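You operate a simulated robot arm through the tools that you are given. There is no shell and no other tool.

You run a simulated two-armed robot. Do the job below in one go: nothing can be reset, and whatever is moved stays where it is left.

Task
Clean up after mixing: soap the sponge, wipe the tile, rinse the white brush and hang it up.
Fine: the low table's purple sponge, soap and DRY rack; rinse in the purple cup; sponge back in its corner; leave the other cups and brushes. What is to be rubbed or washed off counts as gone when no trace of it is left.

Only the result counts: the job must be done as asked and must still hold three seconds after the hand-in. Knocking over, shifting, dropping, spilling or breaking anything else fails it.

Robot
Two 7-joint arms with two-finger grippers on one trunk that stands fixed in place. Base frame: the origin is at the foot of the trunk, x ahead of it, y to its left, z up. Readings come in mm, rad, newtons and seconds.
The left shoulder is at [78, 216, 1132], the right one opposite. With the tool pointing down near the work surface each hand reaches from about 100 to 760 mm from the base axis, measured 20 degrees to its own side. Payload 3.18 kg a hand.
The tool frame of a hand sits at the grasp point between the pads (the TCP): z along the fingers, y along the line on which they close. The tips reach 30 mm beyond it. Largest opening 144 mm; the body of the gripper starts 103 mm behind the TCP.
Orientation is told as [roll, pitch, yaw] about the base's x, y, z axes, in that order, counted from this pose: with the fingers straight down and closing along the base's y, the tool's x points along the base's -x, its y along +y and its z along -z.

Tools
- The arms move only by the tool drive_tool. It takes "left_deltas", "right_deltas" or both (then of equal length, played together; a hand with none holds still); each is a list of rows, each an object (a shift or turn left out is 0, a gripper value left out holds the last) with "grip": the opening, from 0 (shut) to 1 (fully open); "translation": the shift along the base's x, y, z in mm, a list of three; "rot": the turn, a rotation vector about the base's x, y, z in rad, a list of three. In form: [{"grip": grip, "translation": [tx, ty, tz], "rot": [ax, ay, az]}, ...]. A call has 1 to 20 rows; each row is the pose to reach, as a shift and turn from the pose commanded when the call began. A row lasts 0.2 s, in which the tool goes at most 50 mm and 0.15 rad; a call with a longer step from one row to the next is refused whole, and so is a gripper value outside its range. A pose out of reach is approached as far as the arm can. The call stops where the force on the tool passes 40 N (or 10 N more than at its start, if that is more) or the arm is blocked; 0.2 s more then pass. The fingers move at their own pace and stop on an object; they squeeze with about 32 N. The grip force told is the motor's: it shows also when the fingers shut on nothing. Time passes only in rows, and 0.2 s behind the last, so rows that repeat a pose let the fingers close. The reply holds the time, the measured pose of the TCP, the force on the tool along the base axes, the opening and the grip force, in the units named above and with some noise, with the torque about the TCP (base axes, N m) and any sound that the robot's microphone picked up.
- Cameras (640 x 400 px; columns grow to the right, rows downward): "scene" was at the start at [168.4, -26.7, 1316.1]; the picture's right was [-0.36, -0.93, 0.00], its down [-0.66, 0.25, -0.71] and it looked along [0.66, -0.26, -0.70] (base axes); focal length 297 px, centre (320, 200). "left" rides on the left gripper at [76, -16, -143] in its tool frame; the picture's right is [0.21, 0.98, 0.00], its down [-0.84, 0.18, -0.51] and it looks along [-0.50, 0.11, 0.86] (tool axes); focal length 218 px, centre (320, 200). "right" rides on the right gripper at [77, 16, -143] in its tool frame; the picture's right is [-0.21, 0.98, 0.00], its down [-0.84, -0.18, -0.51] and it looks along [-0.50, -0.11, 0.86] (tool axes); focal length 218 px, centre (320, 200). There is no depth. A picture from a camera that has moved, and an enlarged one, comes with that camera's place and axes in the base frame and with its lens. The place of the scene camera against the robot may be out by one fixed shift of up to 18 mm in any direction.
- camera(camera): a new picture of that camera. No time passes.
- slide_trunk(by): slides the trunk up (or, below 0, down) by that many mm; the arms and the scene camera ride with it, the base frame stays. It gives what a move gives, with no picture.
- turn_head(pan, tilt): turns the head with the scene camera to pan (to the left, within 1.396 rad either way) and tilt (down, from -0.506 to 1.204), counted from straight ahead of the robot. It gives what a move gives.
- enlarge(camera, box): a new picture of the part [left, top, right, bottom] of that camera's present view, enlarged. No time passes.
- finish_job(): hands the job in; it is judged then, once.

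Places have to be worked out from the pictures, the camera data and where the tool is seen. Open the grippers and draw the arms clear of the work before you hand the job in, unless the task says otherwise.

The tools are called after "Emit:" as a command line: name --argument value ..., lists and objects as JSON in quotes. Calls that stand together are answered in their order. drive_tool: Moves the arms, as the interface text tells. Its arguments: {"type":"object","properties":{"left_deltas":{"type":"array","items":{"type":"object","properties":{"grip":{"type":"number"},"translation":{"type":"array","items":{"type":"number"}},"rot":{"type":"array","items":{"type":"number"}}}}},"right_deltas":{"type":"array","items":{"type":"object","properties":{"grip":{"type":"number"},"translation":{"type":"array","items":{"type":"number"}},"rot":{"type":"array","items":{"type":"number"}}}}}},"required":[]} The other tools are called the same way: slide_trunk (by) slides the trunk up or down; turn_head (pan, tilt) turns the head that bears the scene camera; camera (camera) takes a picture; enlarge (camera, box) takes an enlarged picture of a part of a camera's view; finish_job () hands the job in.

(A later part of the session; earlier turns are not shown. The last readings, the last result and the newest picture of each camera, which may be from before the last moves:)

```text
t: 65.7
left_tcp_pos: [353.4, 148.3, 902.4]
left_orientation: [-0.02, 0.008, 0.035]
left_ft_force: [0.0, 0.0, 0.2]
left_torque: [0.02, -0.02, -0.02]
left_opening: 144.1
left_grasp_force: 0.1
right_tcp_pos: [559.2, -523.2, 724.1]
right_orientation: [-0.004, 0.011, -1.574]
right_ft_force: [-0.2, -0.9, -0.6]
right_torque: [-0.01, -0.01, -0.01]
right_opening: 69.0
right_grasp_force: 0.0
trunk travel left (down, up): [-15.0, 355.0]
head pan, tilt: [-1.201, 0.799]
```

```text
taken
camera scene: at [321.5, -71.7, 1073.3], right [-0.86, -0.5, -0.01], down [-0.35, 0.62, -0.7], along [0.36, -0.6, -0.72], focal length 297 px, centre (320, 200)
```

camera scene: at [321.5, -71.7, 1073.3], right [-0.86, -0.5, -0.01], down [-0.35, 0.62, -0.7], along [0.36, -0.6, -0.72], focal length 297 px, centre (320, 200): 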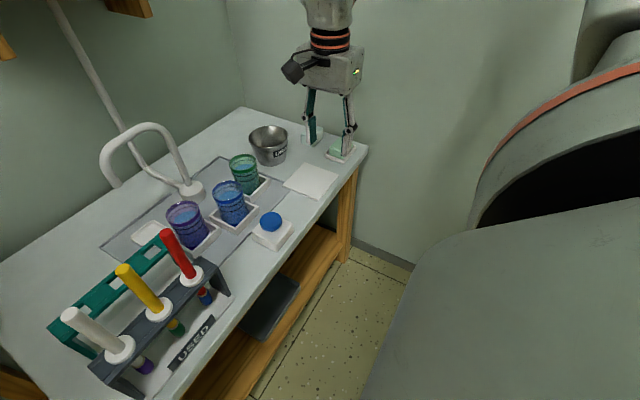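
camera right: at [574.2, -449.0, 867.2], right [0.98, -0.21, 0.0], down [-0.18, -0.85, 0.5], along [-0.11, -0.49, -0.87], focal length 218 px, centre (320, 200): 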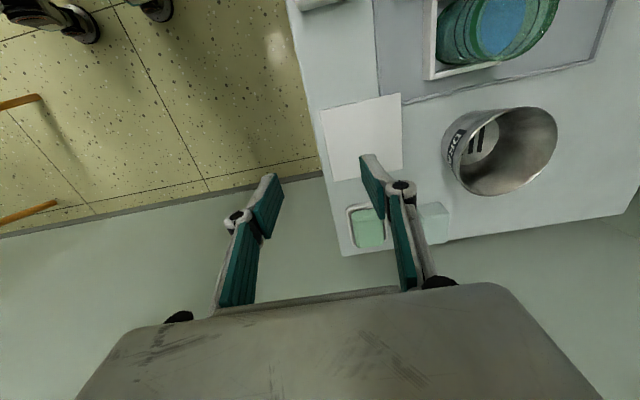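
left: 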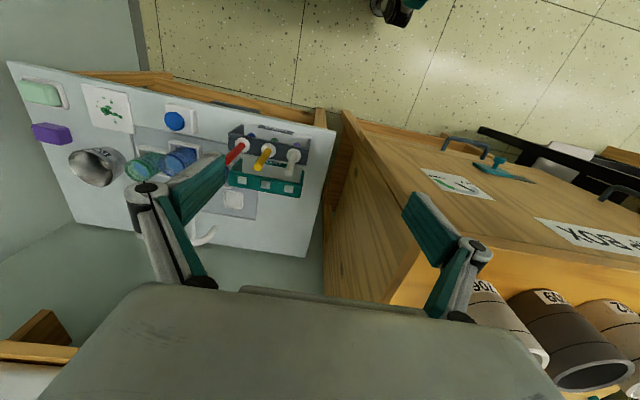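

The corner is as before. I now draw the hand back in front of the table, turning it to yaw ≈ -0.7, then raise the trunk by 100 mm for the taller brush work.

Emit:
drive_tool --right_deltas '[{"translation": [-20, 20, 10], "rot": [0, 0, 0.14]}, {"translation": [-40, 50, 20], "rot": [0, 0, 0.28]}, {"translation": [-60, 85, 30], "rot": [0, 0, 0.42]}, {"translation": [-75, 120, 40], "rot": [0, 0, 0.56]}, {"translation": [-90, 150, 50], "rot": [0, 0, 0.7]}, {"translation": [-100, 180, 50], "rot": [0, 0, 0.84]}, {"translation": [-100, 180, 50], "rot": [0, 0, 0.9]}]'

Emit:
slide_trunk --by 100

Emit:
turn_head --pan -0.35 --tilt 0.85

Emit:
camera --camera "scene"

Emit:
camera --camera "right"

```text
t: 67.3
left_tcp_pos: [355.1, 148.2, 902.0]
left_orientation: [-0.019, 0.009, 0.035]
left_ft_force: [0.4, -0.5, 0.2]
left_torque: [0.02, 0.0, -0.01]
left_opening: 143.7
left_grasp_force: 0.0
right_tcp_pos: [456.7, -343.1, 774.7]
right_orientation: [-0.002, 0.001, -0.667]
right_ft_force: [-0.4, -0.3, -0.6]
right_torque: [0.01, -0.01, -0.03]
right_opening: 69.0
right_grasp_force: 0.1
trunk travel left (down, up): [-15.0, 355.0]
head pan, tilt: [-1.201, 0.799]
```

```text
t: 68.6
left_tcp_pos: [359.5, 152.7, 994.0]
left_orientation: [-0.014, 0.013, 0.02]
left_ft_force: [-0.8, -0.3, 0.3]
left_torque: [0.01, 0.02, -0.03]
left_opening: 144.2
left_grasp_force: 0.2
right_tcp_pos: [463.3, -341.0, 870.7]
right_orientation: [-0.012, 0.008, -0.671]
right_ft_force: [0.7, 0.2, -0.6]
right_torque: [0.01, 0.05, 0.0]
right_opening: 69.2
right_grasp_force: 0.1
trunk travel left (down, up): [-115.0, 255.0]
head pan, tilt: [-1.201, 0.799]
```

```text
t: 69.8
left_tcp_pos: [358.4, 153.4, 996.4]
left_orientation: [-0.016, 0.01, 0.02]
left_ft_force: [0.2, -0.1, -0.9]
left_torque: [0.01, 0.02, 0.01]
left_opening: 144.0
left_grasp_force: 0.0
right_tcp_pos: [462.4, -340.3, 871.9]
right_orientation: [-0.01, 0.004, -0.673]
right_ft_force: [-0.5, -0.3, -0.5]
right_torque: [0.01, 0.03, -0.01]
right_opening: 68.6
right_grasp_force: 0.0
trunk travel left (down, up): [-115.0, 255.0]
head pan, tilt: [-0.351, 0.85]
```

```text
taken
camera scene: at [263.9, -24.2, 1197.7], right [-0.34, -0.94, 0.0], down [-0.71, 0.26, -0.66], along [0.62, -0.23, -0.75], focal length 297 px, centre (320, 200)
```

scene: 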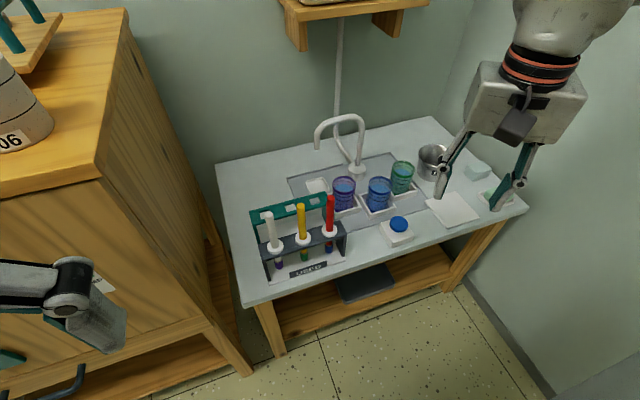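

```text
taken
camera right: at [414.1, -280.2, 1014.9], right [0.77, 0.64, -0.01], down [0.55, -0.66, 0.51], along [0.31, -0.4, -0.86], focal length 218 px, centre (320, 200)
```

right: 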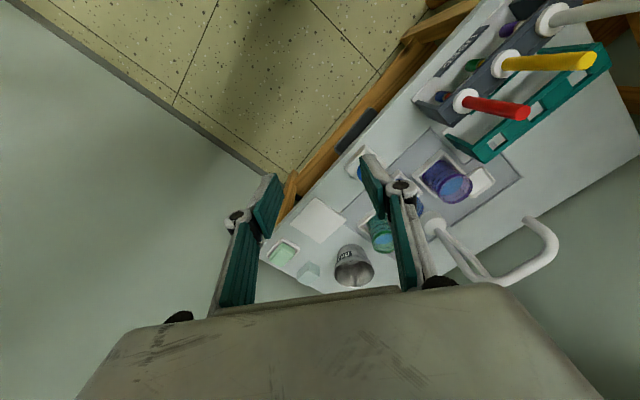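

The rack with the white brush is at the left of the table. I move the right hand over toward it at a height above the brush tops and look.

Emit:
drive_tool --right_deltas '[{"translation": [20, 40, 10]}, {"translation": [40, 80, 20]}, {"translation": [60, 120, 30]}, {"translation": [75, 160, 40]}, {"translation": [85, 195, 40]}, {"translation": [90, 225, 40]}, {"translation": [90, 225, 40]}]'

Emit:
camera --camera "right"

Emit:
camera --camera "scene"

```text
t: 71.4
left_tcp_pos: [358.4, 152.0, 995.3]
left_orientation: [-0.013, 0.011, 0.02]
left_ft_force: [0.9, 0.0, -0.2]
left_torque: [0.03, 0.0, -0.02]
left_opening: 143.8
left_grasp_force: 0.0
right_tcp_pos: [548.0, -147.0, 912.3]
right_orientation: [-0.011, 0.004, -0.675]
right_ft_force: [-0.2, -0.1, -0.8]
right_torque: [0.04, 0.03, 0.02]
right_opening: 69.3
right_grasp_force: 0.1
right hand out of reach, approached as far as the arm can: row 6, 7
trunk travel left (down, up): [-115.0, 255.0]
head pan, tilt: [-0.351, 0.85]
```

```text
taken
camera right: at [499.5, -86.3, 1055.1], right [0.77, 0.63, -0.01], down [0.55, -0.67, 0.5], along [0.31, -0.4, -0.86], focal length 218 px, centre (320, 200)
```

right: 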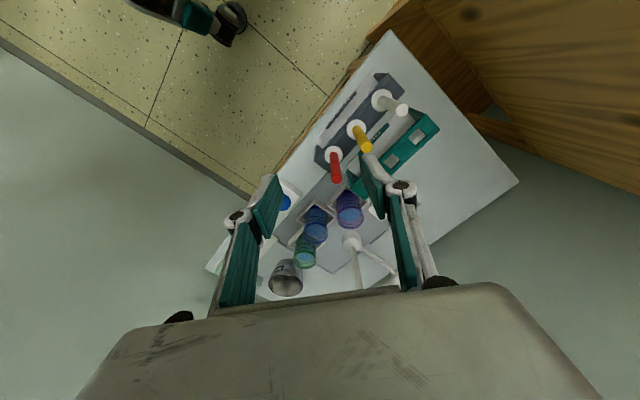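

```text
taken
camera scene: at [264.5, -24.5, 1197.5], right [-0.34, -0.94, 0.0], down [-0.71, 0.26, -0.66], along [0.62, -0.23, -0.75], focal length 297 px, centre (320, 200)
```

scene: 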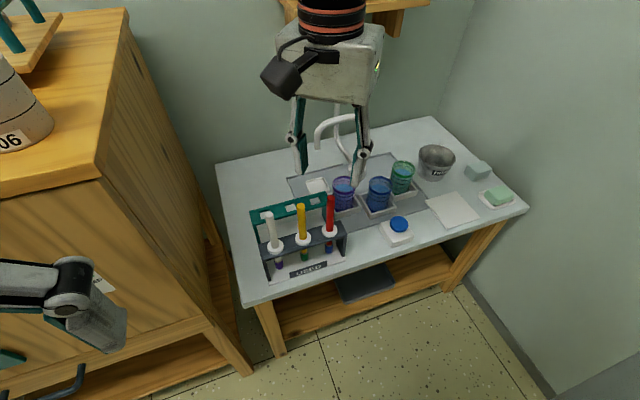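

Reach is limited again by the yaw at this side. I turn the hand toward yaw 0 and try further left.

Emit:
drive_tool --right_deltas '[{"rot": [0, 0, 0.14]}, {"rot": [0, 0, 0.28]}, {"rot": [0, 0, 0.42]}, {"rot": [0, 0, 0.56]}, {"rot": [0, 0, 0.675]}, {"translation": [0, 20, 0], "rot": [0, 0, 0.675]}, {"translation": [0, 45, 0], "rot": [0, 0, 0.675]}, {"translation": [0, 70, 0], "rot": [0, 0, 0.675]}, {"translation": [0, 70, 0], "rot": [0, 0, 0.675]}]'

Emit:
camera --camera "right"

Emit:
camera --camera "scene"

```text
t: 73.4
left_tcp_pos: [358.6, 154.4, 995.3]
left_orientation: [-0.015, 0.01, 0.018]
left_ft_force: [-0.5, 0.4, 0.1]
left_torque: [-0.04, 0.01, -0.02]
left_opening: 144.2
left_grasp_force: 0.0
right_tcp_pos: [543.6, -143.4, 907.8]
right_orientation: [-0.009, 0.004, 0.004]
right_ft_force: [-0.4, 0.5, 0.0]
right_torque: [0.01, -0.02, 0.03]
right_opening: 69.1
right_grasp_force: 0.0
right hand out of reach, approached as far as the arm can: row 6, 7, 8, 9
trunk travel left (down, up): [-115.0, 255.0]
head pan, tilt: [-0.351, 0.85]
```

```text
taken
camera right: at [467.4, -127.5, 1050.8], right [0.2, 0.98, -0.01], down [0.85, -0.17, 0.51], along [0.49, -0.11, -0.86], focal length 218 px, centre (320, 200)
```

right: 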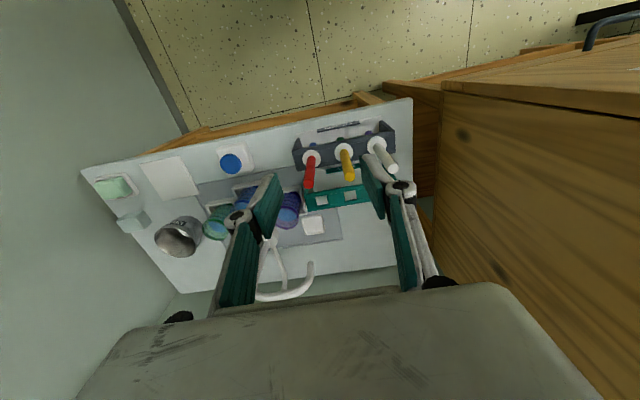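

```text
taken
camera scene: at [263.9, -24.2, 1197.6], right [-0.34, -0.94, 0.0], down [-0.71, 0.26, -0.66], along [0.62, -0.23, -0.75], focal length 297 px, centre (320, 200)
```

scene: 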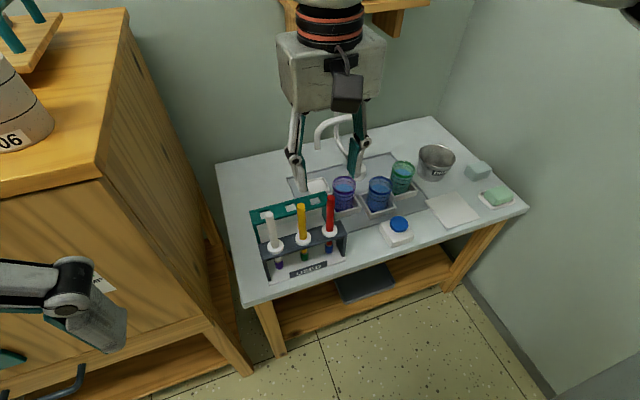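

Still limited at this height. I zoom in to measure the brush and racks from here, before trying lower.

Emit:
enlarge --camera "right" --box '[280, 100, 420, 220]'

Emit:
enlarge --camera "scene" --box '[240, 180, 360, 290]'

```text
3.33 times, centred on (350, 160) of right
camera zoom: at [467.4, -127.5, 1050.8], right [0.2, 0.98, -0.01], down [0.85, -0.17, 0.51], along [0.49, -0.11, -0.86], focal length 728 px, centre (220, 333)
```

zoom: 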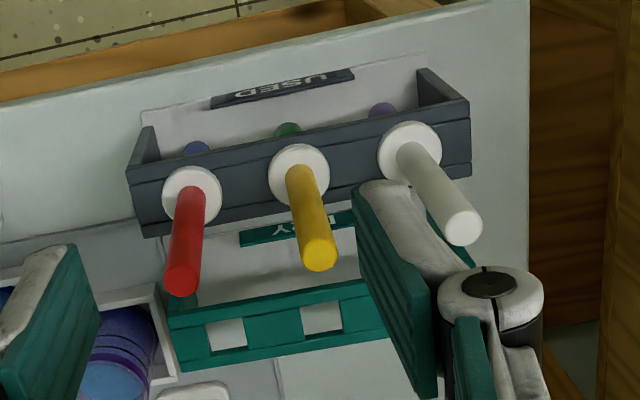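

```text
3.64 times, centred on (300, 235) of scene
camera zoom: at [263.9, -24.2, 1197.6], right [-0.34, -0.94, 0.0], down [-0.71, 0.26, -0.66], along [0.62, -0.23, -0.75], focal length 1080 px, centre (393, 73)
```

zoom: 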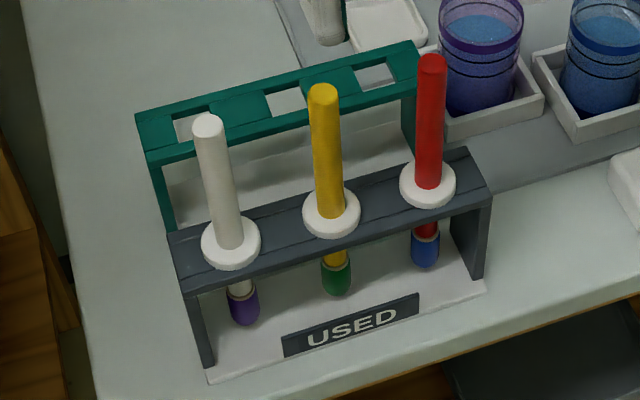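

Brush top is near z≈781 at about [596,-58] and the collar around z≈675. I lower the hand to z≈850 (tips still above the brush tops) and try moving left.

Emit:
drive_tool --right_deltas '[{"translation": [0, 0, -25]}, {"translation": [0, 0, -50]}, {"translation": [0, 0, -55]}, {"translation": [0, 20, -55]}, {"translation": [0, 40, -55]}, {"translation": [0, 40, -55]}]'

```text
t: 74.8
left_tcp_pos: [357.9, 153.5, 995.6]
left_orientation: [-0.015, 0.012, 0.019]
left_ft_force: [0.9, 1.0, 0.2]
left_torque: [0.01, 0.0, 0.01]
left_opening: 144.1
left_grasp_force: 0.0
right_tcp_pos: [545.3, -140.3, 853.2]
right_orientation: [-0.012, 0.004, 0.004]
right_ft_force: [-0.3, -0.8, 0.6]
right_torque: [-0.01, 0.02, -0.01]
right_opening: 69.1
right_grasp_force: 0.2
right hand out of reach, approached as far as the arm can: row 4, 5, 6
trunk travel left (down, up): [-115.0, 255.0]
head pan, tilt: [-0.351, 0.85]
```

The limit at y≈-140 is independent of yaw, so it is a shoulder-side limit in this posture. I look at the right arm's posture with the head.

Emit:
turn_head --pan -1.1 --tilt 0.2

Emit:
camera --camera "scene"

```text
t: 75.9
left_tcp_pos: [357.3, 153.4, 995.8]
left_orientation: [-0.016, 0.01, 0.02]
left_ft_force: [-0.6, -0.5, 0.8]
left_torque: [0.0, 0.0, 0.01]
left_opening: 143.8
left_grasp_force: 0.0
right_tcp_pos: [544.8, -140.3, 852.5]
right_orientation: [-0.009, 0.006, 0.004]
right_ft_force: [0.7, 0.7, 0.3]
right_torque: [0.03, 0.0, 0.01]
right_opening: 69.1
right_grasp_force: 0.1
trunk travel left (down, up): [-115.0, 255.0]
head pan, tilt: [-1.1, 0.201]
```

```text
taken
camera scene: at [232.9, -80.3, 1255.3], right [-0.89, -0.46, 0.0], down [-0.09, 0.18, -0.98], along [0.45, -0.87, -0.2], focal length 297 px, centre (320, 200)
```

scene: 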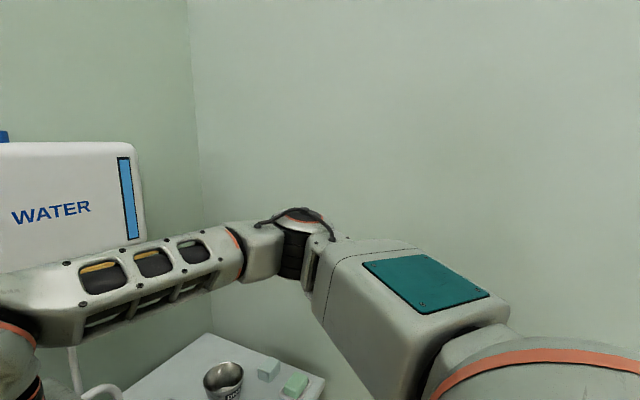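

The elbow sits out at shoulder height. I test whether moving forward first gives more inward travel (tips stay above the brush tops).

Emit:
drive_tool --right_deltas '[{"translation": [20, 0, 5]}, {"translation": [45, 0, 10]}, {"translation": [55, 0, 10]}, {"translation": [55, 20, 10]}, {"translation": [55, 40, 10]}, {"translation": [55, 60, 10]}]'

```text
t: 77.3
left_tcp_pos: [358.1, 153.3, 995.0]
left_orientation: [-0.016, 0.01, 0.02]
left_ft_force: [0.6, -0.6, 0.1]
left_torque: [0.02, 0.0, 0.02]
left_opening: 144.0
left_grasp_force: 0.0
right_tcp_pos: [574.7, -151.1, 853.3]
right_orientation: [-0.011, 0.006, 0.003]
right_ft_force: [0.1, -0.6, -0.7]
right_torque: [0.0, 0.02, 0.0]
right_opening: 69.1
right_grasp_force: 0.0
right hand out of reach, approached as far as the arm can: row 1, 2, 3, 4, 5, 6
trunk travel left (down, up): [-115.0, 255.0]
head pan, tilt: [-1.1, 0.201]
```

Still limited. The forward lean of the lowered trunk probably tilts the shoulder, so I back off and raise the trunk to its starting height, where the arms had more inward reach.

Emit:
drive_tool --right_deltas '[{"translation": [-25, -30, 20]}, {"translation": [-50, -60, 40]}, {"translation": [-50, -60, 40]}]'

Emit:
slide_trunk --by 100

Emit:
turn_head --pan -0.35 --tilt 0.85

Emit:
camera --camera "scene"

```text
t: 78.1
left_tcp_pos: [358.8, 153.6, 994.9]
left_orientation: [-0.015, 0.011, 0.019]
left_ft_force: [0.4, 0.0, 0.2]
left_torque: [0.0, 0.04, 0.01]
left_opening: 143.9
left_grasp_force: 0.0
right_tcp_pos: [524.2, -211.7, 893.5]
right_orientation: [-0.01, 0.007, 0.002]
right_ft_force: [-0.1, -0.3, 0.0]
right_torque: [0.0, 0.03, -0.01]
right_opening: 69.2
right_grasp_force: 0.1
trunk travel left (down, up): [-115.0, 255.0]
head pan, tilt: [-1.1, 0.201]
```

```text
t: 79.4
left_tcp_pos: [359.1, 153.5, 1094.1]
left_orientation: [-0.016, 0.011, 0.019]
left_ft_force: [0.9, 1.2, 0.0]
left_torque: [0.03, 0.05, 0.0]
left_opening: 143.7
left_grasp_force: 0.1
right_tcp_pos: [525.2, -211.2, 992.6]
right_orientation: [-0.012, 0.007, 0.003]
right_ft_force: [-0.6, -0.2, -0.5]
right_torque: [0.03, -0.02, -0.01]
right_opening: 69.6
right_grasp_force: 0.0
trunk travel left (down, up): [-215.0, 155.0]
head pan, tilt: [-1.1, 0.201]
```

```text
t: 80.5
left_tcp_pos: [357.4, 153.8, 1095.8]
left_orientation: [-0.017, 0.01, 0.022]
left_ft_force: [-1.3, 0.0, -0.1]
left_torque: [0.0, 0.0, 0.0]
left_opening: 143.6
left_grasp_force: 0.1
right_tcp_pos: [524.7, -210.2, 993.8]
right_orientation: [-0.011, 0.005, 0.002]
right_ft_force: [-0.7, 0.3, 0.8]
right_torque: [-0.01, 0.01, 0.03]
right_opening: 69.3
right_grasp_force: 0.1
trunk travel left (down, up): [-215.0, 155.0]
head pan, tilt: [-0.351, 0.85]
```

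```text
taken
camera scene: at [165.8, -24.3, 1310.8], right [-0.34, -0.94, 0.0], down [-0.7, 0.26, -0.66], along [0.62, -0.23, -0.75], focal length 297 px, centre (320, 200)
```

scene: 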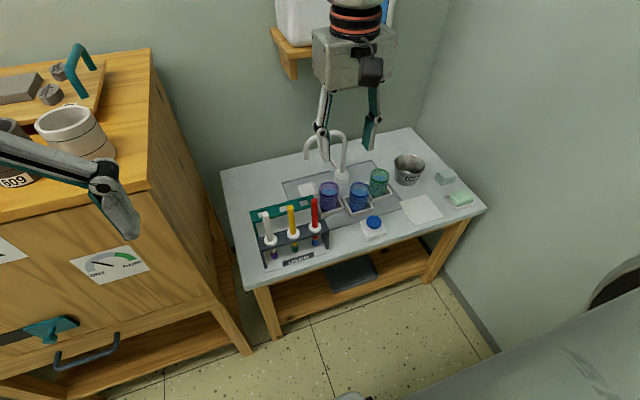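

At the starting height now. I test inward motion toward the brush, staying above the brush tops.

Emit:
drive_tool --right_deltas '[{"translation": [5, 40, -20]}, {"translation": [10, 80, -40]}, {"translation": [15, 115, -60]}, {"translation": [20, 145, -80]}, {"translation": [30, 155, -100]}, {"translation": [30, 155, -100]}]'

Emit:
camera --camera "right"

Emit:
camera --camera "scene"

```text
t: 81.9
left_tcp_pos: [357.4, 153.7, 1096.6]
left_orientation: [-0.015, 0.009, 0.019]
left_ft_force: [-0.4, 0.6, -0.2]
left_torque: [-0.04, 0.0, 0.0]
left_opening: 144.1
left_grasp_force: 0.1
right_tcp_pos: [521.8, -156.0, 962.5]
right_orientation: [-0.009, 0.004, 0.0]
right_ft_force: [0.3, 0.3, -0.2]
right_torque: [-0.02, 0.01, -0.02]
right_opening: 69.3
right_grasp_force: 0.0
right hand out of reach, approached as far as the arm can: row 2, 3, 4, 5, 6
trunk travel left (down, up): [-215.0, 155.0]
head pan, tilt: [-0.351, 0.85]
```

```text
taken
camera right: at [445.1, -138.6, 1104.3], right [0.21, 0.98, -0.01], down [0.85, -0.17, 0.51], along [0.49, -0.11, -0.86], focal length 218 px, centre (320, 200)
```

right: 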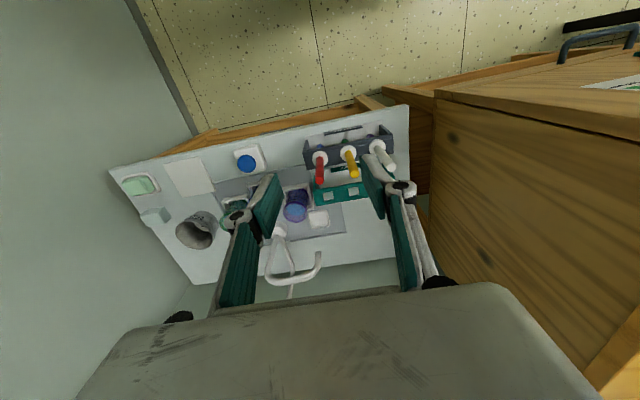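

```text
taken
camera scene: at [165.7, -24.2, 1310.7], right [-0.34, -0.94, 0.0], down [-0.71, 0.26, -0.66], along [0.62, -0.23, -0.75], focal length 297 px, centre (320, 200)
```

scene: 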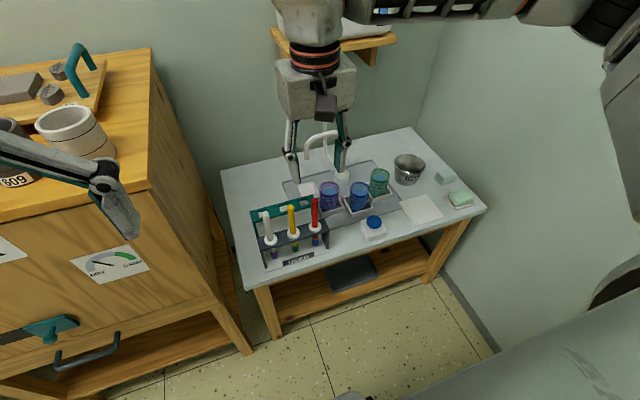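

The right arm's posture has drifted into a joint limit. I return it to its starting pose, hoping the posture unwinds, and then approach the brush side from there.

Emit:
drive_tool --right_deltas '[{"translation": [-15, -35, 20]}, {"translation": [-30, -70, 40]}, {"translation": [-50, -105, 65]}, {"translation": [-70, -140, 90]}, {"translation": [-90, -170, 110]}, {"translation": [-110, -200, 125]}, {"translation": [-133, -231, 127]}, {"translation": [-133, -231, 127]}]'

Emit:
turn_head --pan -1.0 --tilt 0.3

Emit:
camera --camera "scene"

Emit:
turn_head --pan 1.0 --tilt 0.3

Emit:
camera --camera "scene"

```text
t: 83.7
left_tcp_pos: [357.6, 154.3, 1094.9]
left_orientation: [-0.016, 0.009, 0.019]
left_ft_force: [-0.4, 0.3, -0.7]
left_torque: [-0.06, -0.01, 0.01]
left_opening: 143.9
left_grasp_force: 0.1
right_tcp_pos: [385.8, -385.2, 1090.6]
right_orientation: [-0.012, 0.004, 0.001]
right_ft_force: [0.7, 0.3, 0.4]
right_torque: [-0.04, -0.02, -0.02]
right_opening: 69.3
right_grasp_force: 0.0
trunk travel left (down, up): [-215.0, 155.0]
head pan, tilt: [-0.351, 0.85]
```

```text
t: 84.8
left_tcp_pos: [358.2, 152.6, 1095.5]
left_orientation: [-0.015, 0.011, 0.019]
left_ft_force: [-0.6, 0.1, -0.4]
left_torque: [0.0, 0.02, -0.02]
left_opening: 143.9
left_grasp_force: 0.1
right_tcp_pos: [385.8, -386.3, 1090.4]
right_orientation: [-0.01, 0.002, 0.002]
right_ft_force: [-0.5, 0.1, -0.1]
right_torque: [0.01, 0.0, -0.03]
right_opening: 69.2
right_grasp_force: 0.0
trunk travel left (down, up): [-215.0, 155.0]
head pan, tilt: [-1.0, 0.3]
```

```text
taken
camera scene: at [143.0, -76.1, 1359.0], right [-0.84, -0.54, 0.0], down [-0.16, 0.25, -0.95], along [0.52, -0.8, -0.3], focal length 297 px, centre (320, 200)
```

scene: 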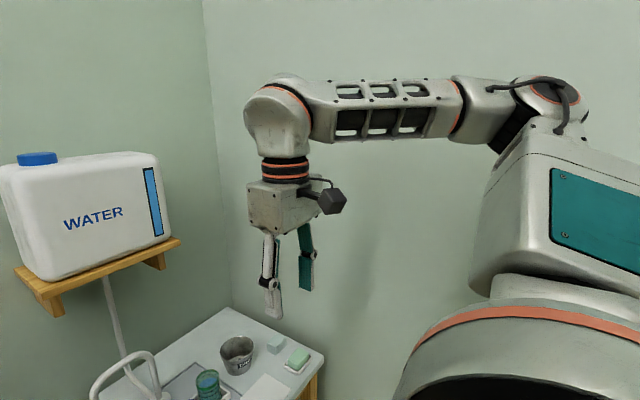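

```text
t: 86.7
left_tcp_pos: [357.5, 154.2, 1094.6]
left_orientation: [-0.016, 0.012, 0.02]
left_ft_force: [0.0, 0.6, 0.4]
left_torque: [-0.05, -0.02, 0.01]
left_opening: 144.0
left_grasp_force: 0.2
right_tcp_pos: [385.3, -387.4, 1090.1]
right_orientation: [-0.01, 0.005, 0.002]
right_ft_force: [-0.3, 0.1, -0.6]
right_torque: [-0.03, 0.06, -0.01]
right_opening: 69.2
right_grasp_force: 0.0
trunk travel left (down, up): [-215.0, 155.0]
head pan, tilt: [1.0, 0.3]
```

```text
taken
camera scene: at [142.9, 81.2, 1359.1], right [0.84, -0.54, 0.0], down [-0.16, -0.25, -0.96], along [0.52, 0.8, -0.3], focal length 297 px, centre (320, 200)
```

scene: 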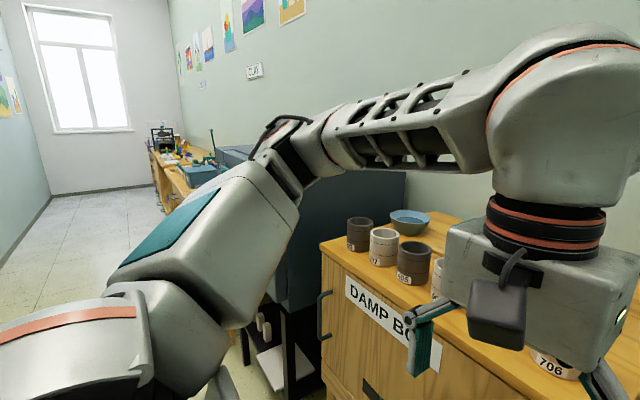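

Postures look mirrored and normal again. From here I move the right hand inward at about z=1020, mirroring the left arm's starting pose, to see how far it gets.

Emit:
drive_tool --right_deltas '[{"translation": [15, 47, -8]}, {"translation": [30, 94, -16]}, {"translation": [45, 140, -24]}, {"translation": [60, 187, -32]}, {"translation": [75, 233, -40]}, {"translation": [90, 280, -48]}, {"translation": [105, 326, -60]}, {"translation": [105, 326, -60]}]'

Emit:
turn_head --pan -1.0 --tilt 0.3

Emit:
camera --camera "scene"

```text
t: 88.5
left_tcp_pos: [358.7, 152.5, 1096.2]
left_orientation: [-0.013, 0.011, 0.019]
left_ft_force: [-0.2, -0.5, 0.0]
left_torque: [0.01, 0.04, 0.04]
left_opening: 143.8
left_grasp_force: 0.1
right_tcp_pos: [466.3, -143.0, 1047.6]
right_orientation: [-0.01, 0.005, 0.0]
right_ft_force: [-0.3, -0.2, 0.9]
right_torque: [0.04, -0.01, -0.03]
right_opening: 69.1
right_grasp_force: 0.1
right hand out of reach, approached as far as the arm can: row 6, 7, 8
trunk travel left (down, up): [-215.0, 155.0]
head pan, tilt: [1.0, 0.3]
```

```text
t: 90.4
left_tcp_pos: [358.4, 153.4, 1095.3]
left_orientation: [-0.017, 0.01, 0.02]
left_ft_force: [-0.9, -0.1, -0.1]
left_torque: [-0.04, -0.02, 0.0]
left_opening: 144.2
left_grasp_force: 0.1
right_tcp_pos: [465.0, -142.1, 1047.9]
right_orientation: [-0.011, 0.004, 0.002]
right_ft_force: [0.5, -0.2, 0.5]
right_torque: [-0.01, 0.0, -0.03]
right_opening: 69.0
right_grasp_force: 0.0
trunk travel left (down, up): [-215.0, 155.0]
head pan, tilt: [-1.0, 0.3]
```

```text
taken
camera scene: at [142.9, -75.9, 1359.1], right [-0.84, -0.54, 0.0], down [-0.16, 0.25, -0.96], along [0.52, -0.8, -0.3], focal length 297 px, centre (320, 200)
```

scene: 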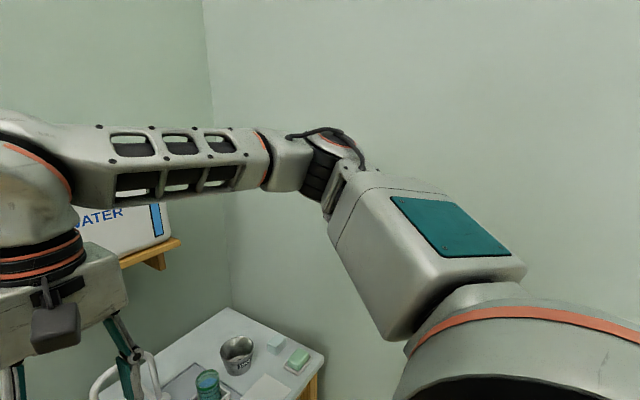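

The wrist/elbow geometry mirrors the left arm's, yet the left arm started at y=-14 while the right stops at y≈-142. Maybe the arms keep clear of each other; I move the left arm outward to mirror the right's starting pose.

Emit:
drive_tool --left_deltas '[{"translation": [0, 40, 0]}, {"translation": [5, 80, 0]}, {"translation": [10, 120, 0]}, {"translation": [15, 160, 0]}, {"translation": [20, 195, 0]}, {"translation": [25, 225, 0]}, {"translation": [25, 225, 0]}]'

Emit:
drive_tool --right_deltas '[{"translation": [5, 25, -5]}, {"translation": [10, 50, -10]}, {"translation": [15, 75, -15]}, {"translation": [15, 75, -15]}]'

```text
t: 92.0
left_tcp_pos: [381.6, 377.3, 1096.3]
left_orientation: [-0.014, 0.009, 0.021]
left_ft_force: [0.1, 0.0, -0.6]
left_torque: [-0.04, -0.06, 0.0]
left_opening: 143.9
left_grasp_force: 0.1
right_tcp_pos: [464.7, -143.2, 1048.7]
right_orientation: [-0.01, 0.003, 0.002]
right_ft_force: [-0.8, 0.8, 0.1]
right_torque: [0.0, 0.01, -0.01]
right_opening: 68.9
right_grasp_force: 0.0
trunk travel left (down, up): [-215.0, 155.0]
head pan, tilt: [-1.0, 0.3]
```

```text
t: 93.0
left_tcp_pos: [383.2, 377.5, 1096.5]
left_orientation: [-0.016, 0.01, 0.022]
left_ft_force: [-0.6, -1.0, 0.5]
left_torque: [-0.03, 0.0, 0.0]
left_opening: 144.1
left_grasp_force: 0.0
right_tcp_pos: [464.3, -142.9, 1047.8]
right_orientation: [-0.009, 0.005, 0.001]
right_ft_force: [0.0, 0.1, -0.2]
right_torque: [0.0, 0.0, -0.03]
right_opening: 69.3
right_grasp_force: 0.1
right hand out of reach, approached as far as the arm can: row 1, 2, 3, 4
trunk travel left (down, up): [-215.0, 155.0]
head pan, tilt: [-1.0, 0.3]
```

Not the other arm, then; it is the right arm's own posture (elbow a bit too high). I try lowering the hand well in front of the table and moving inward there, which should let the elbow drop.

Emit:
drive_tool --right_deltas '[{"translation": [-10, -20, -40]}, {"translation": [-20, -40, -85]}, {"translation": [-30, -60, -130]}, {"translation": [-40, -60, -175]}, {"translation": [-40, -60, -220]}, {"translation": [-40, -60, -250]}, {"translation": [-40, -20, -250]}, {"translation": [-40, 25, -250]}, {"translation": [-40, 70, -250]}, {"translation": [-40, 70, -250]}]'

Emit:
camera --camera "scene"

```text
refused: row 2 steps farther than a row can; nothing moved
```

```text
taken
camera scene: at [143.0, -76.0, 1359.0], right [-0.84, -0.54, 0.0], down [-0.16, 0.25, -0.96], along [0.52, -0.8, -0.3], focal length 297 px, centre (320, 200)
```

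scene: 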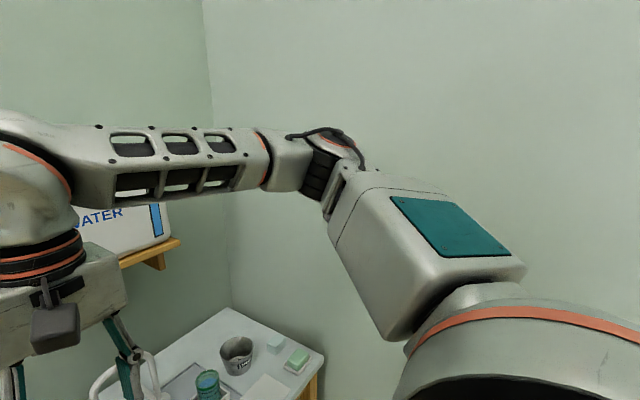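

One step was too long; I repeat with shorter steps.

Emit:
drive_tool --right_deltas '[{"translation": [-10, -20, -35]}, {"translation": [-20, -40, -70]}, {"translation": [-30, -55, -105]}, {"translation": [-40, -60, -145]}, {"translation": [-40, -60, -190]}, {"translation": [-40, -60, -235]}, {"translation": [-40, -25, -250]}, {"translation": [-40, 15, -250]}, {"translation": [-40, 55, -250]}, {"translation": [-40, 80, -250]}, {"translation": [-40, 80, -250]}]'

Emit:
camera --camera "scene"

```text
t: 95.4
left_tcp_pos: [382.9, 378.6, 1096.3]
left_orientation: [-0.018, 0.01, 0.023]
left_ft_force: [-0.8, 0.1, 0.0]
left_torque: [0.01, 0.01, -0.03]
left_opening: 144.0
left_grasp_force: 0.0
right_tcp_pos: [417.7, -155.4, 829.9]
right_orientation: [-0.011, 0.006, 0.004]
right_ft_force: [0.1, 0.3, 0.4]
right_torque: [0.0, 0.03, 0.03]
right_opening: 69.0
right_grasp_force: 0.1
right hand out of reach, approached as far as the arm can: row 8, 9, 10, 11
trunk travel left (down, up): [-215.0, 155.0]
head pan, tilt: [-1.0, 0.3]
```

```text
taken
camera scene: at [143.1, -76.0, 1359.0], right [-0.84, -0.54, 0.0], down [-0.16, 0.25, -0.96], along [0.52, -0.8, -0.3], focal length 297 px, centre (320, 200)
```

scene: 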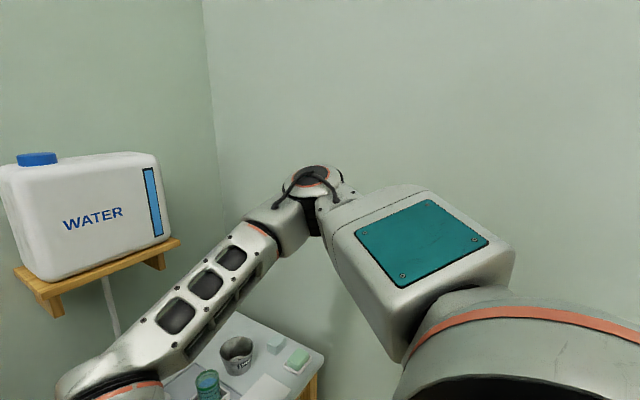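

The elbow stays at the same azimuth, so a shoulder joint seems at its stop. To learn whether this is real, I move the right arm back out and test if the left arm still reaches its own starting pose at y=-14.

Emit:
drive_tool --right_deltas '[{"translation": [-5, -35, 30]}, {"translation": [-10, -70, 60]}, {"translation": [-15, -105, 90]}, {"translation": [-20, -140, 120]}, {"translation": [-25, -175, 150]}, {"translation": [-30, -205, 180]}, {"translation": [-30, -230, 215]}, {"translation": [-30, -230, 250]}, {"translation": [-30, -230, 250]}]'

Emit:
drive_tool --left_deltas '[{"translation": [-5, -45, 0]}, {"translation": [-10, -90, 0]}, {"translation": [-15, -135, 0]}, {"translation": [-25, -180, 0]}, {"translation": [-25, -220, -5]}, {"translation": [5, -255, -20]}, {"translation": [35, -285, -35]}, {"translation": [65, -320, -50]}, {"translation": [90, -355, -65]}, {"translation": [110, -390, -75]}, {"translation": [110, -390, -75]}]'

Emit:
turn_head --pan 0.9 --tilt 0.3

Emit:
camera --camera "scene"

```text
t: 97.4
left_tcp_pos: [382.5, 378.2, 1095.2]
left_orientation: [-0.017, 0.013, 0.021]
left_ft_force: [-0.1, -0.3, -0.1]
left_torque: [-0.02, 0.0, 0.01]
left_opening: 144.1
left_grasp_force: 0.0
right_tcp_pos: [389.1, -387.1, 1080.7]
right_orientation: [-0.011, 0.006, 0.004]
right_ft_force: [-1.0, -0.2, 0.2]
right_torque: [0.01, 0.04, -0.03]
right_opening: 69.0
right_grasp_force: 0.1
trunk travel left (down, up): [-215.0, 155.0]
head pan, tilt: [-1.0, 0.3]
```

```text
t: 99.8
left_tcp_pos: [492.4, -11.2, 1022.6]
left_orientation: [-0.018, 0.011, 0.02]
left_ft_force: [-0.1, -0.5, 0.6]
left_torque: [0.0, -0.04, 0.03]
left_opening: 143.7
left_grasp_force: 0.1
right_tcp_pos: [388.5, -384.2, 1081.1]
right_orientation: [-0.012, 0.002, 0.003]
right_ft_force: [-0.3, -1.2, -0.4]
right_torque: [-0.02, -0.02, -0.02]
right_opening: 69.1
right_grasp_force: 0.0
trunk travel left (down, up): [-215.0, 155.0]
head pan, tilt: [-1.0, 0.3]
```

```text
t: 101.7
left_tcp_pos: [493.1, -11.9, 1021.8]
left_orientation: [-0.015, 0.012, 0.019]
left_ft_force: [-0.1, -0.1, -0.3]
left_torque: [0.0, 0.02, -0.02]
left_opening: 143.9
left_grasp_force: 0.0
right_tcp_pos: [387.8, -387.8, 1080.2]
right_orientation: [-0.012, 0.004, 0.004]
right_ft_force: [-0.1, 0.4, 0.2]
right_torque: [0.02, -0.03, 0.02]
right_opening: 69.3
right_grasp_force: 0.1
trunk travel left (down, up): [-215.0, 155.0]
head pan, tilt: [0.901, 0.3]
```

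```text
taken
camera scene: at [150.4, 75.8, 1359.1], right [0.78, -0.62, 0.0], down [-0.18, -0.23, -0.96], along [0.59, 0.75, -0.3], focal length 297 px, centre (320, 200)
```

scene: 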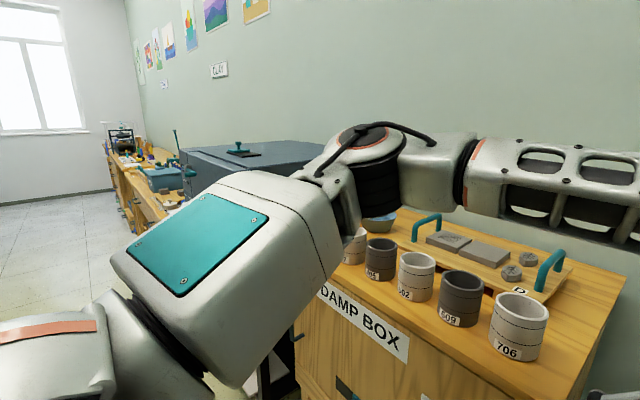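

The left arm reaches its inner pose freely, so the right arm is just in an unlucky posture. I'll solve it by leaning the right hand: with fingers closing along x and leaning toward +y the wrist can stay at y≈-165. First the left arm goes back out.

Emit:
drive_tool --left_deltas '[{"translation": [-20, 35, 10]}, {"translation": [-45, 70, 25]}, {"translation": [-75, 105, 40]}, {"translation": [-105, 135, 55]}, {"translation": [-135, 170, 70]}, {"translation": [-135, 215, 75]}, {"translation": [-130, 260, 75]}, {"translation": [-125, 305, 75]}, {"translation": [-115, 350, 75]}, {"translation": [-110, 390, 75]}, {"translation": [-110, 390, 75]}]'

Emit:
slide_trunk --by -100

```text
t: 104.1
left_tcp_pos: [382.3, 379.3, 1096.9]
left_orientation: [-0.016, 0.01, 0.018]
left_ft_force: [-0.2, 0.7, -0.1]
left_torque: [-0.04, 0.01, 0.0]
left_opening: 144.0
left_grasp_force: 0.1
right_tcp_pos: [388.5, -385.7, 1081.3]
right_orientation: [-0.012, 0.004, 0.004]
right_ft_force: [-0.1, -0.9, 0.5]
right_torque: [-0.07, 0.03, -0.01]
right_opening: 69.0
right_grasp_force: 0.2
trunk travel left (down, up): [-215.0, 155.0]
head pan, tilt: [0.901, 0.3]
```

```text
t: 105.4
left_tcp_pos: [395.3, 376.9, 968.8]
left_orientation: [-0.013, 0.107, 0.021]
left_ft_force: [-0.5, -0.5, -0.4]
left_torque: [-0.02, -0.05, 0.02]
left_opening: 144.0
left_grasp_force: 0.0
right_tcp_pos: [386.0, -387.4, 982.9]
right_orientation: [-0.012, 0.0, 0.004]
right_ft_force: [-1.2, -0.7, 0.5]
right_torque: [0.0, -0.05, -0.01]
right_opening: 69.2
right_grasp_force: 0.1
trunk travel left (down, up): [-115.0, 255.0]
head pan, tilt: [0.901, 0.3]
```

Now I turn the right hand to yaw -1.57 while moving to in front of the table.

Emit:
drive_tool --right_deltas '[{"translation": [10, 0, -10], "rot": [0, 0, -0.14]}, {"translation": [20, 10, -20], "rot": [0, 0, -0.28]}, {"translation": [30, 20, -30], "rot": [0, 0, -0.42]}, {"translation": [40, 35, -40], "rot": [0, 0, -0.56]}, {"translation": [50, 50, -50], "rot": [0, 0, -0.7]}, {"translation": [60, 65, -60], "rot": [0, 0, -0.84]}, {"translation": [70, 80, -70], "rot": [0, 0, -0.98]}, {"translation": [80, 95, -80], "rot": [0, 0, -1.12]}, {"translation": [85, 110, -85], "rot": [0, 0, -1.26]}, {"translation": [90, 125, -85], "rot": [0, 0, -1.4]}, {"translation": [95, 140, -85], "rot": [0, 0, -1.54]}, {"translation": [95, 140, -85], "rot": [0, 0, -1.575]}]'

Emit:
turn_head --pan -0.35 --tilt 0.85

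Emit:
camera --camera "scene"

```text
t: 108.0
left_tcp_pos: [397.1, 377.4, 967.6]
left_orientation: [-0.011, 0.109, 0.021]
left_ft_force: [0.0, 0.5, -0.4]
left_torque: [-0.01, 0.01, -0.02]
left_opening: 143.7
left_grasp_force: 0.0
right_tcp_pos: [483.3, -246.5, 894.5]
right_orientation: [-0.01, 0.005, -1.573]
right_ft_force: [0.7, 0.0, -0.3]
right_torque: [0.01, 0.01, 0.02]
right_opening: 69.1
right_grasp_force: 0.1
trunk travel left (down, up): [-115.0, 255.0]
head pan, tilt: [0.901, 0.3]
```

```text
t: 109.5
left_tcp_pos: [396.5, 377.0, 967.2]
left_orientation: [-0.011, 0.108, 0.021]
left_ft_force: [-0.3, -0.3, 0.2]
left_torque: [0.02, 0.0, -0.05]
left_opening: 143.9
left_grasp_force: 0.0
right_tcp_pos: [483.6, -246.8, 895.5]
right_orientation: [-0.01, 0.004, -1.573]
right_ft_force: [-0.8, -0.1, -0.4]
right_torque: [0.01, 0.01, -0.03]
right_opening: 69.0
right_grasp_force: 0.0
trunk travel left (down, up): [-115.0, 255.0]
head pan, tilt: [-0.351, 0.85]
```

```text
taken
camera scene: at [264.0, -24.1, 1197.7], right [-0.34, -0.94, 0.0], down [-0.71, 0.26, -0.66], along [0.62, -0.23, -0.75], focal length 297 px, centre (320, 200)
```

scene: 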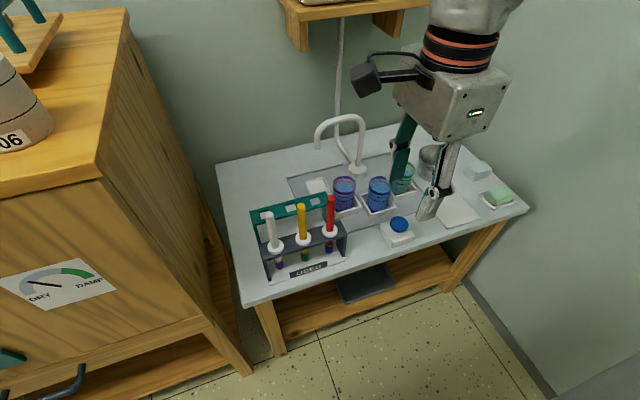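

Yaw -1.57 works here. I test the inward limit upright at this yaw.

Emit:
drive_tool --right_deltas '[{"translation": [5, 40, 0]}, {"translation": [10, 80, 0]}, {"translation": [10, 120, 0]}, {"translation": [10, 160, 0]}, {"translation": [10, 180, 0]}, {"translation": [10, 180, 0]}]'

```text
t: 110.8
left_tcp_pos: [396.6, 377.5, 967.3]
left_orientation: [-0.013, 0.111, 0.022]
left_ft_force: [-0.7, 0.0, -0.6]
left_torque: [0.0, 0.04, -0.02]
left_opening: 144.2
left_grasp_force: 0.1
right_tcp_pos: [496.3, -128.9, 896.4]
right_orientation: [-0.01, 0.004, -1.574]
right_ft_force: [0.3, 0.5, 1.0]
right_torque: [-0.01, 0.0, 0.0]
right_opening: 68.9
right_grasp_force: 0.0
right hand out of reach, approached as far as the arm can: row 4, 5, 6
trunk travel left (down, up): [-115.0, 255.0]
head pan, tilt: [-0.351, 0.85]
```

The wrist limit is about y=-130…-155. I back off a little and lean the fingers toward +y by 0.5 rad, then approach the brush position from the front, above its top.

Emit:
drive_tool --right_deltas '[{"translation": [0, -15, 0], "rot": [0.1, 0, 0]}, {"translation": [0, -20, 0], "rot": [0.2, 0, 0]}, {"translation": [0, -20, 0], "rot": [0.3, 0, 0]}, {"translation": [0, -20, 0], "rot": [0.4, 0, 0]}, {"translation": [0, -20, 0], "rot": [0.5, 0, 0]}, {"translation": [10, 20, 0], "rot": [0.5, 0, 0]}, {"translation": [20, 50, 0], "rot": [0.5, 0, 0]}, {"translation": [25, 70, 0], "rot": [0.5, 0, 0]}, {"translation": [25, 70, 0], "rot": [0.5, 0, 0]}]'

Emit:
camera --camera "right"

Emit:
camera --camera "scene"

```text
t: 112.8
left_tcp_pos: [396.7, 377.7, 968.3]
left_orientation: [-0.013, 0.109, 0.021]
left_ft_force: [0.2, 0.0, 0.1]
left_torque: [0.01, -0.02, 0.01]
left_opening: 144.0
left_grasp_force: 0.1
right_tcp_pos: [520.9, -58.1, 897.2]
right_orientation: [-0.012, 0.506, -1.573]
right_ft_force: [0.0, 0.2, -0.4]
right_torque: [0.02, 0.01, -0.01]
right_opening: 69.0
right_grasp_force: 0.1
trunk travel left (down, up): [-115.0, 255.0]
head pan, tilt: [-0.351, 0.85]
```

```text
taken
camera right: at [538.7, -60.7, 1059.0], right [0.98, -0.18, -0.11], down [-0.18, -0.98, 0.04], along [-0.12, -0.02, -0.99], focal length 218 px, centre (320, 200)
```

right: 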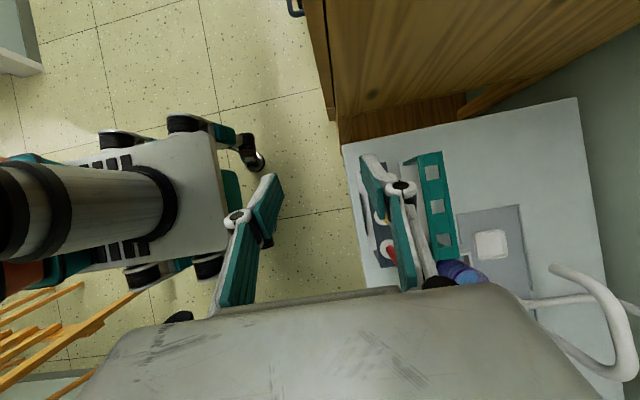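

```text
taken
camera scene: at [264.0, -24.0, 1197.7], right [-0.34, -0.94, 0.0], down [-0.71, 0.26, -0.66], along [0.62, -0.23, -0.75], focal length 297 px, centre (320, 200)
```

scene: 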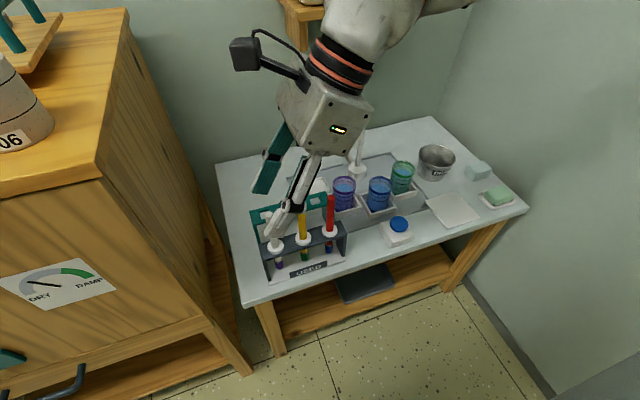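

The lean works: TCP at [521,-58,897] and the camera now looks straight down. I move forward over the brush, still well above it.

Emit:
drive_tool --right_deltas '[{"translation": [25, 0, 0]}, {"translation": [50, 0, 0]}, {"translation": [73, 0, 0]}, {"translation": [73, 0, 0]}]'

Emit:
camera --camera "right"

Emit:
enlarge --camera "right" --box '[250, 120, 410, 290]'

```text
t: 113.8
left_tcp_pos: [396.1, 377.0, 968.4]
left_orientation: [-0.014, 0.109, 0.021]
left_ft_force: [-0.4, -0.4, -0.3]
left_torque: [0.01, -0.05, -0.02]
left_opening: 144.2
left_grasp_force: 0.0
right_tcp_pos: [593.7, -57.5, 897.8]
right_orientation: [-0.011, 0.505, -1.571]
right_ft_force: [-0.3, 0.5, 0.3]
right_torque: [-0.02, -0.02, -0.02]
right_opening: 69.2
right_grasp_force: 0.0
trunk travel left (down, up): [-115.0, 255.0]
head pan, tilt: [-0.351, 0.85]
```

```text
taken
camera right: at [610.9, -60.4, 1059.0], right [0.98, -0.18, -0.11], down [-0.17, -0.98, 0.04], along [-0.12, -0.02, -0.99], focal length 218 px, centre (320, 200)
```

right: 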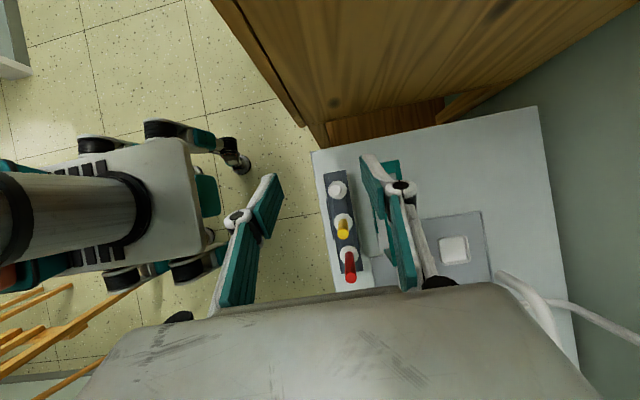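

```text
2.35 times, centred on (330, 205) of right
camera zoom: at [610.9, -60.4, 1059.0], right [0.98, -0.18, -0.11], down [-0.17, -0.98, 0.04], along [-0.12, -0.02, -0.99], focal length 514 px, centre (296, 188)
```

zoom: 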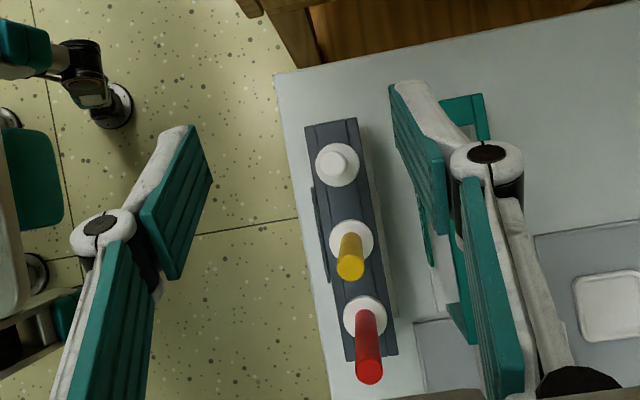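

The camera looks almost along the white brush's axis. I zoom in more for its exact position.

Emit:
enlarge --camera "right" --box '[310, 160, 370, 290]'

Emit:
enlarge --camera "right" --box '[315, 165, 365, 205]'

Emit:
enlarge --camera "scene" --box '[230, 130, 360, 290]'

```text
3.08 times, centred on (340, 225) of right
camera zoom: at [610.9, -60.4, 1059.0], right [0.98, -0.18, -0.11], down [-0.17, -0.98, 0.04], along [-0.12, -0.02, -0.99], focal length 672 px, centre (258, 123)
```

zoom: 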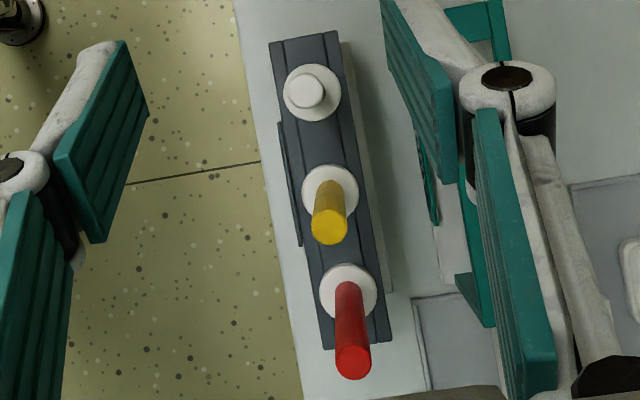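

```text
10.00 times, centred on (340, 185) of right
camera zoom: at [610.9, -60.4, 1059.0], right [0.98, -0.18, -0.11], down [-0.17, -0.98, 0.04], along [-0.12, -0.02, -0.99], focal length 2183 px, centre (120, 350)
```

zoom: 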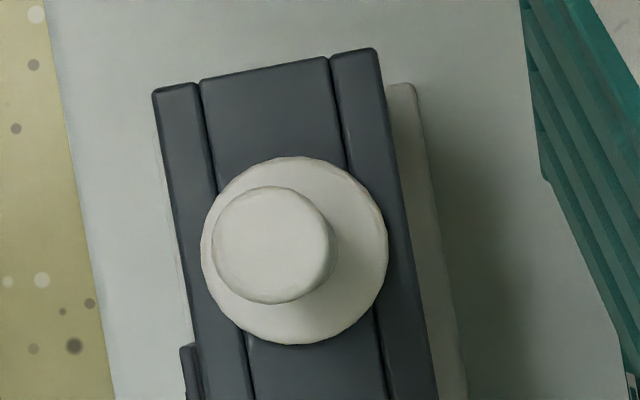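

```text
2.50 times, centred on (295, 210) of scene
camera zoom: at [263.5, -24.1, 1197.9], right [-0.34, -0.94, 0.0], down [-0.71, 0.26, -0.66], along [0.62, -0.23, -0.75], focal length 742 px, centre (382, 175)
```

zoom: 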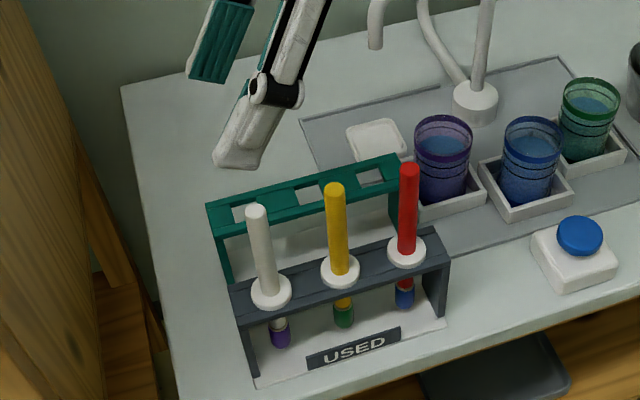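

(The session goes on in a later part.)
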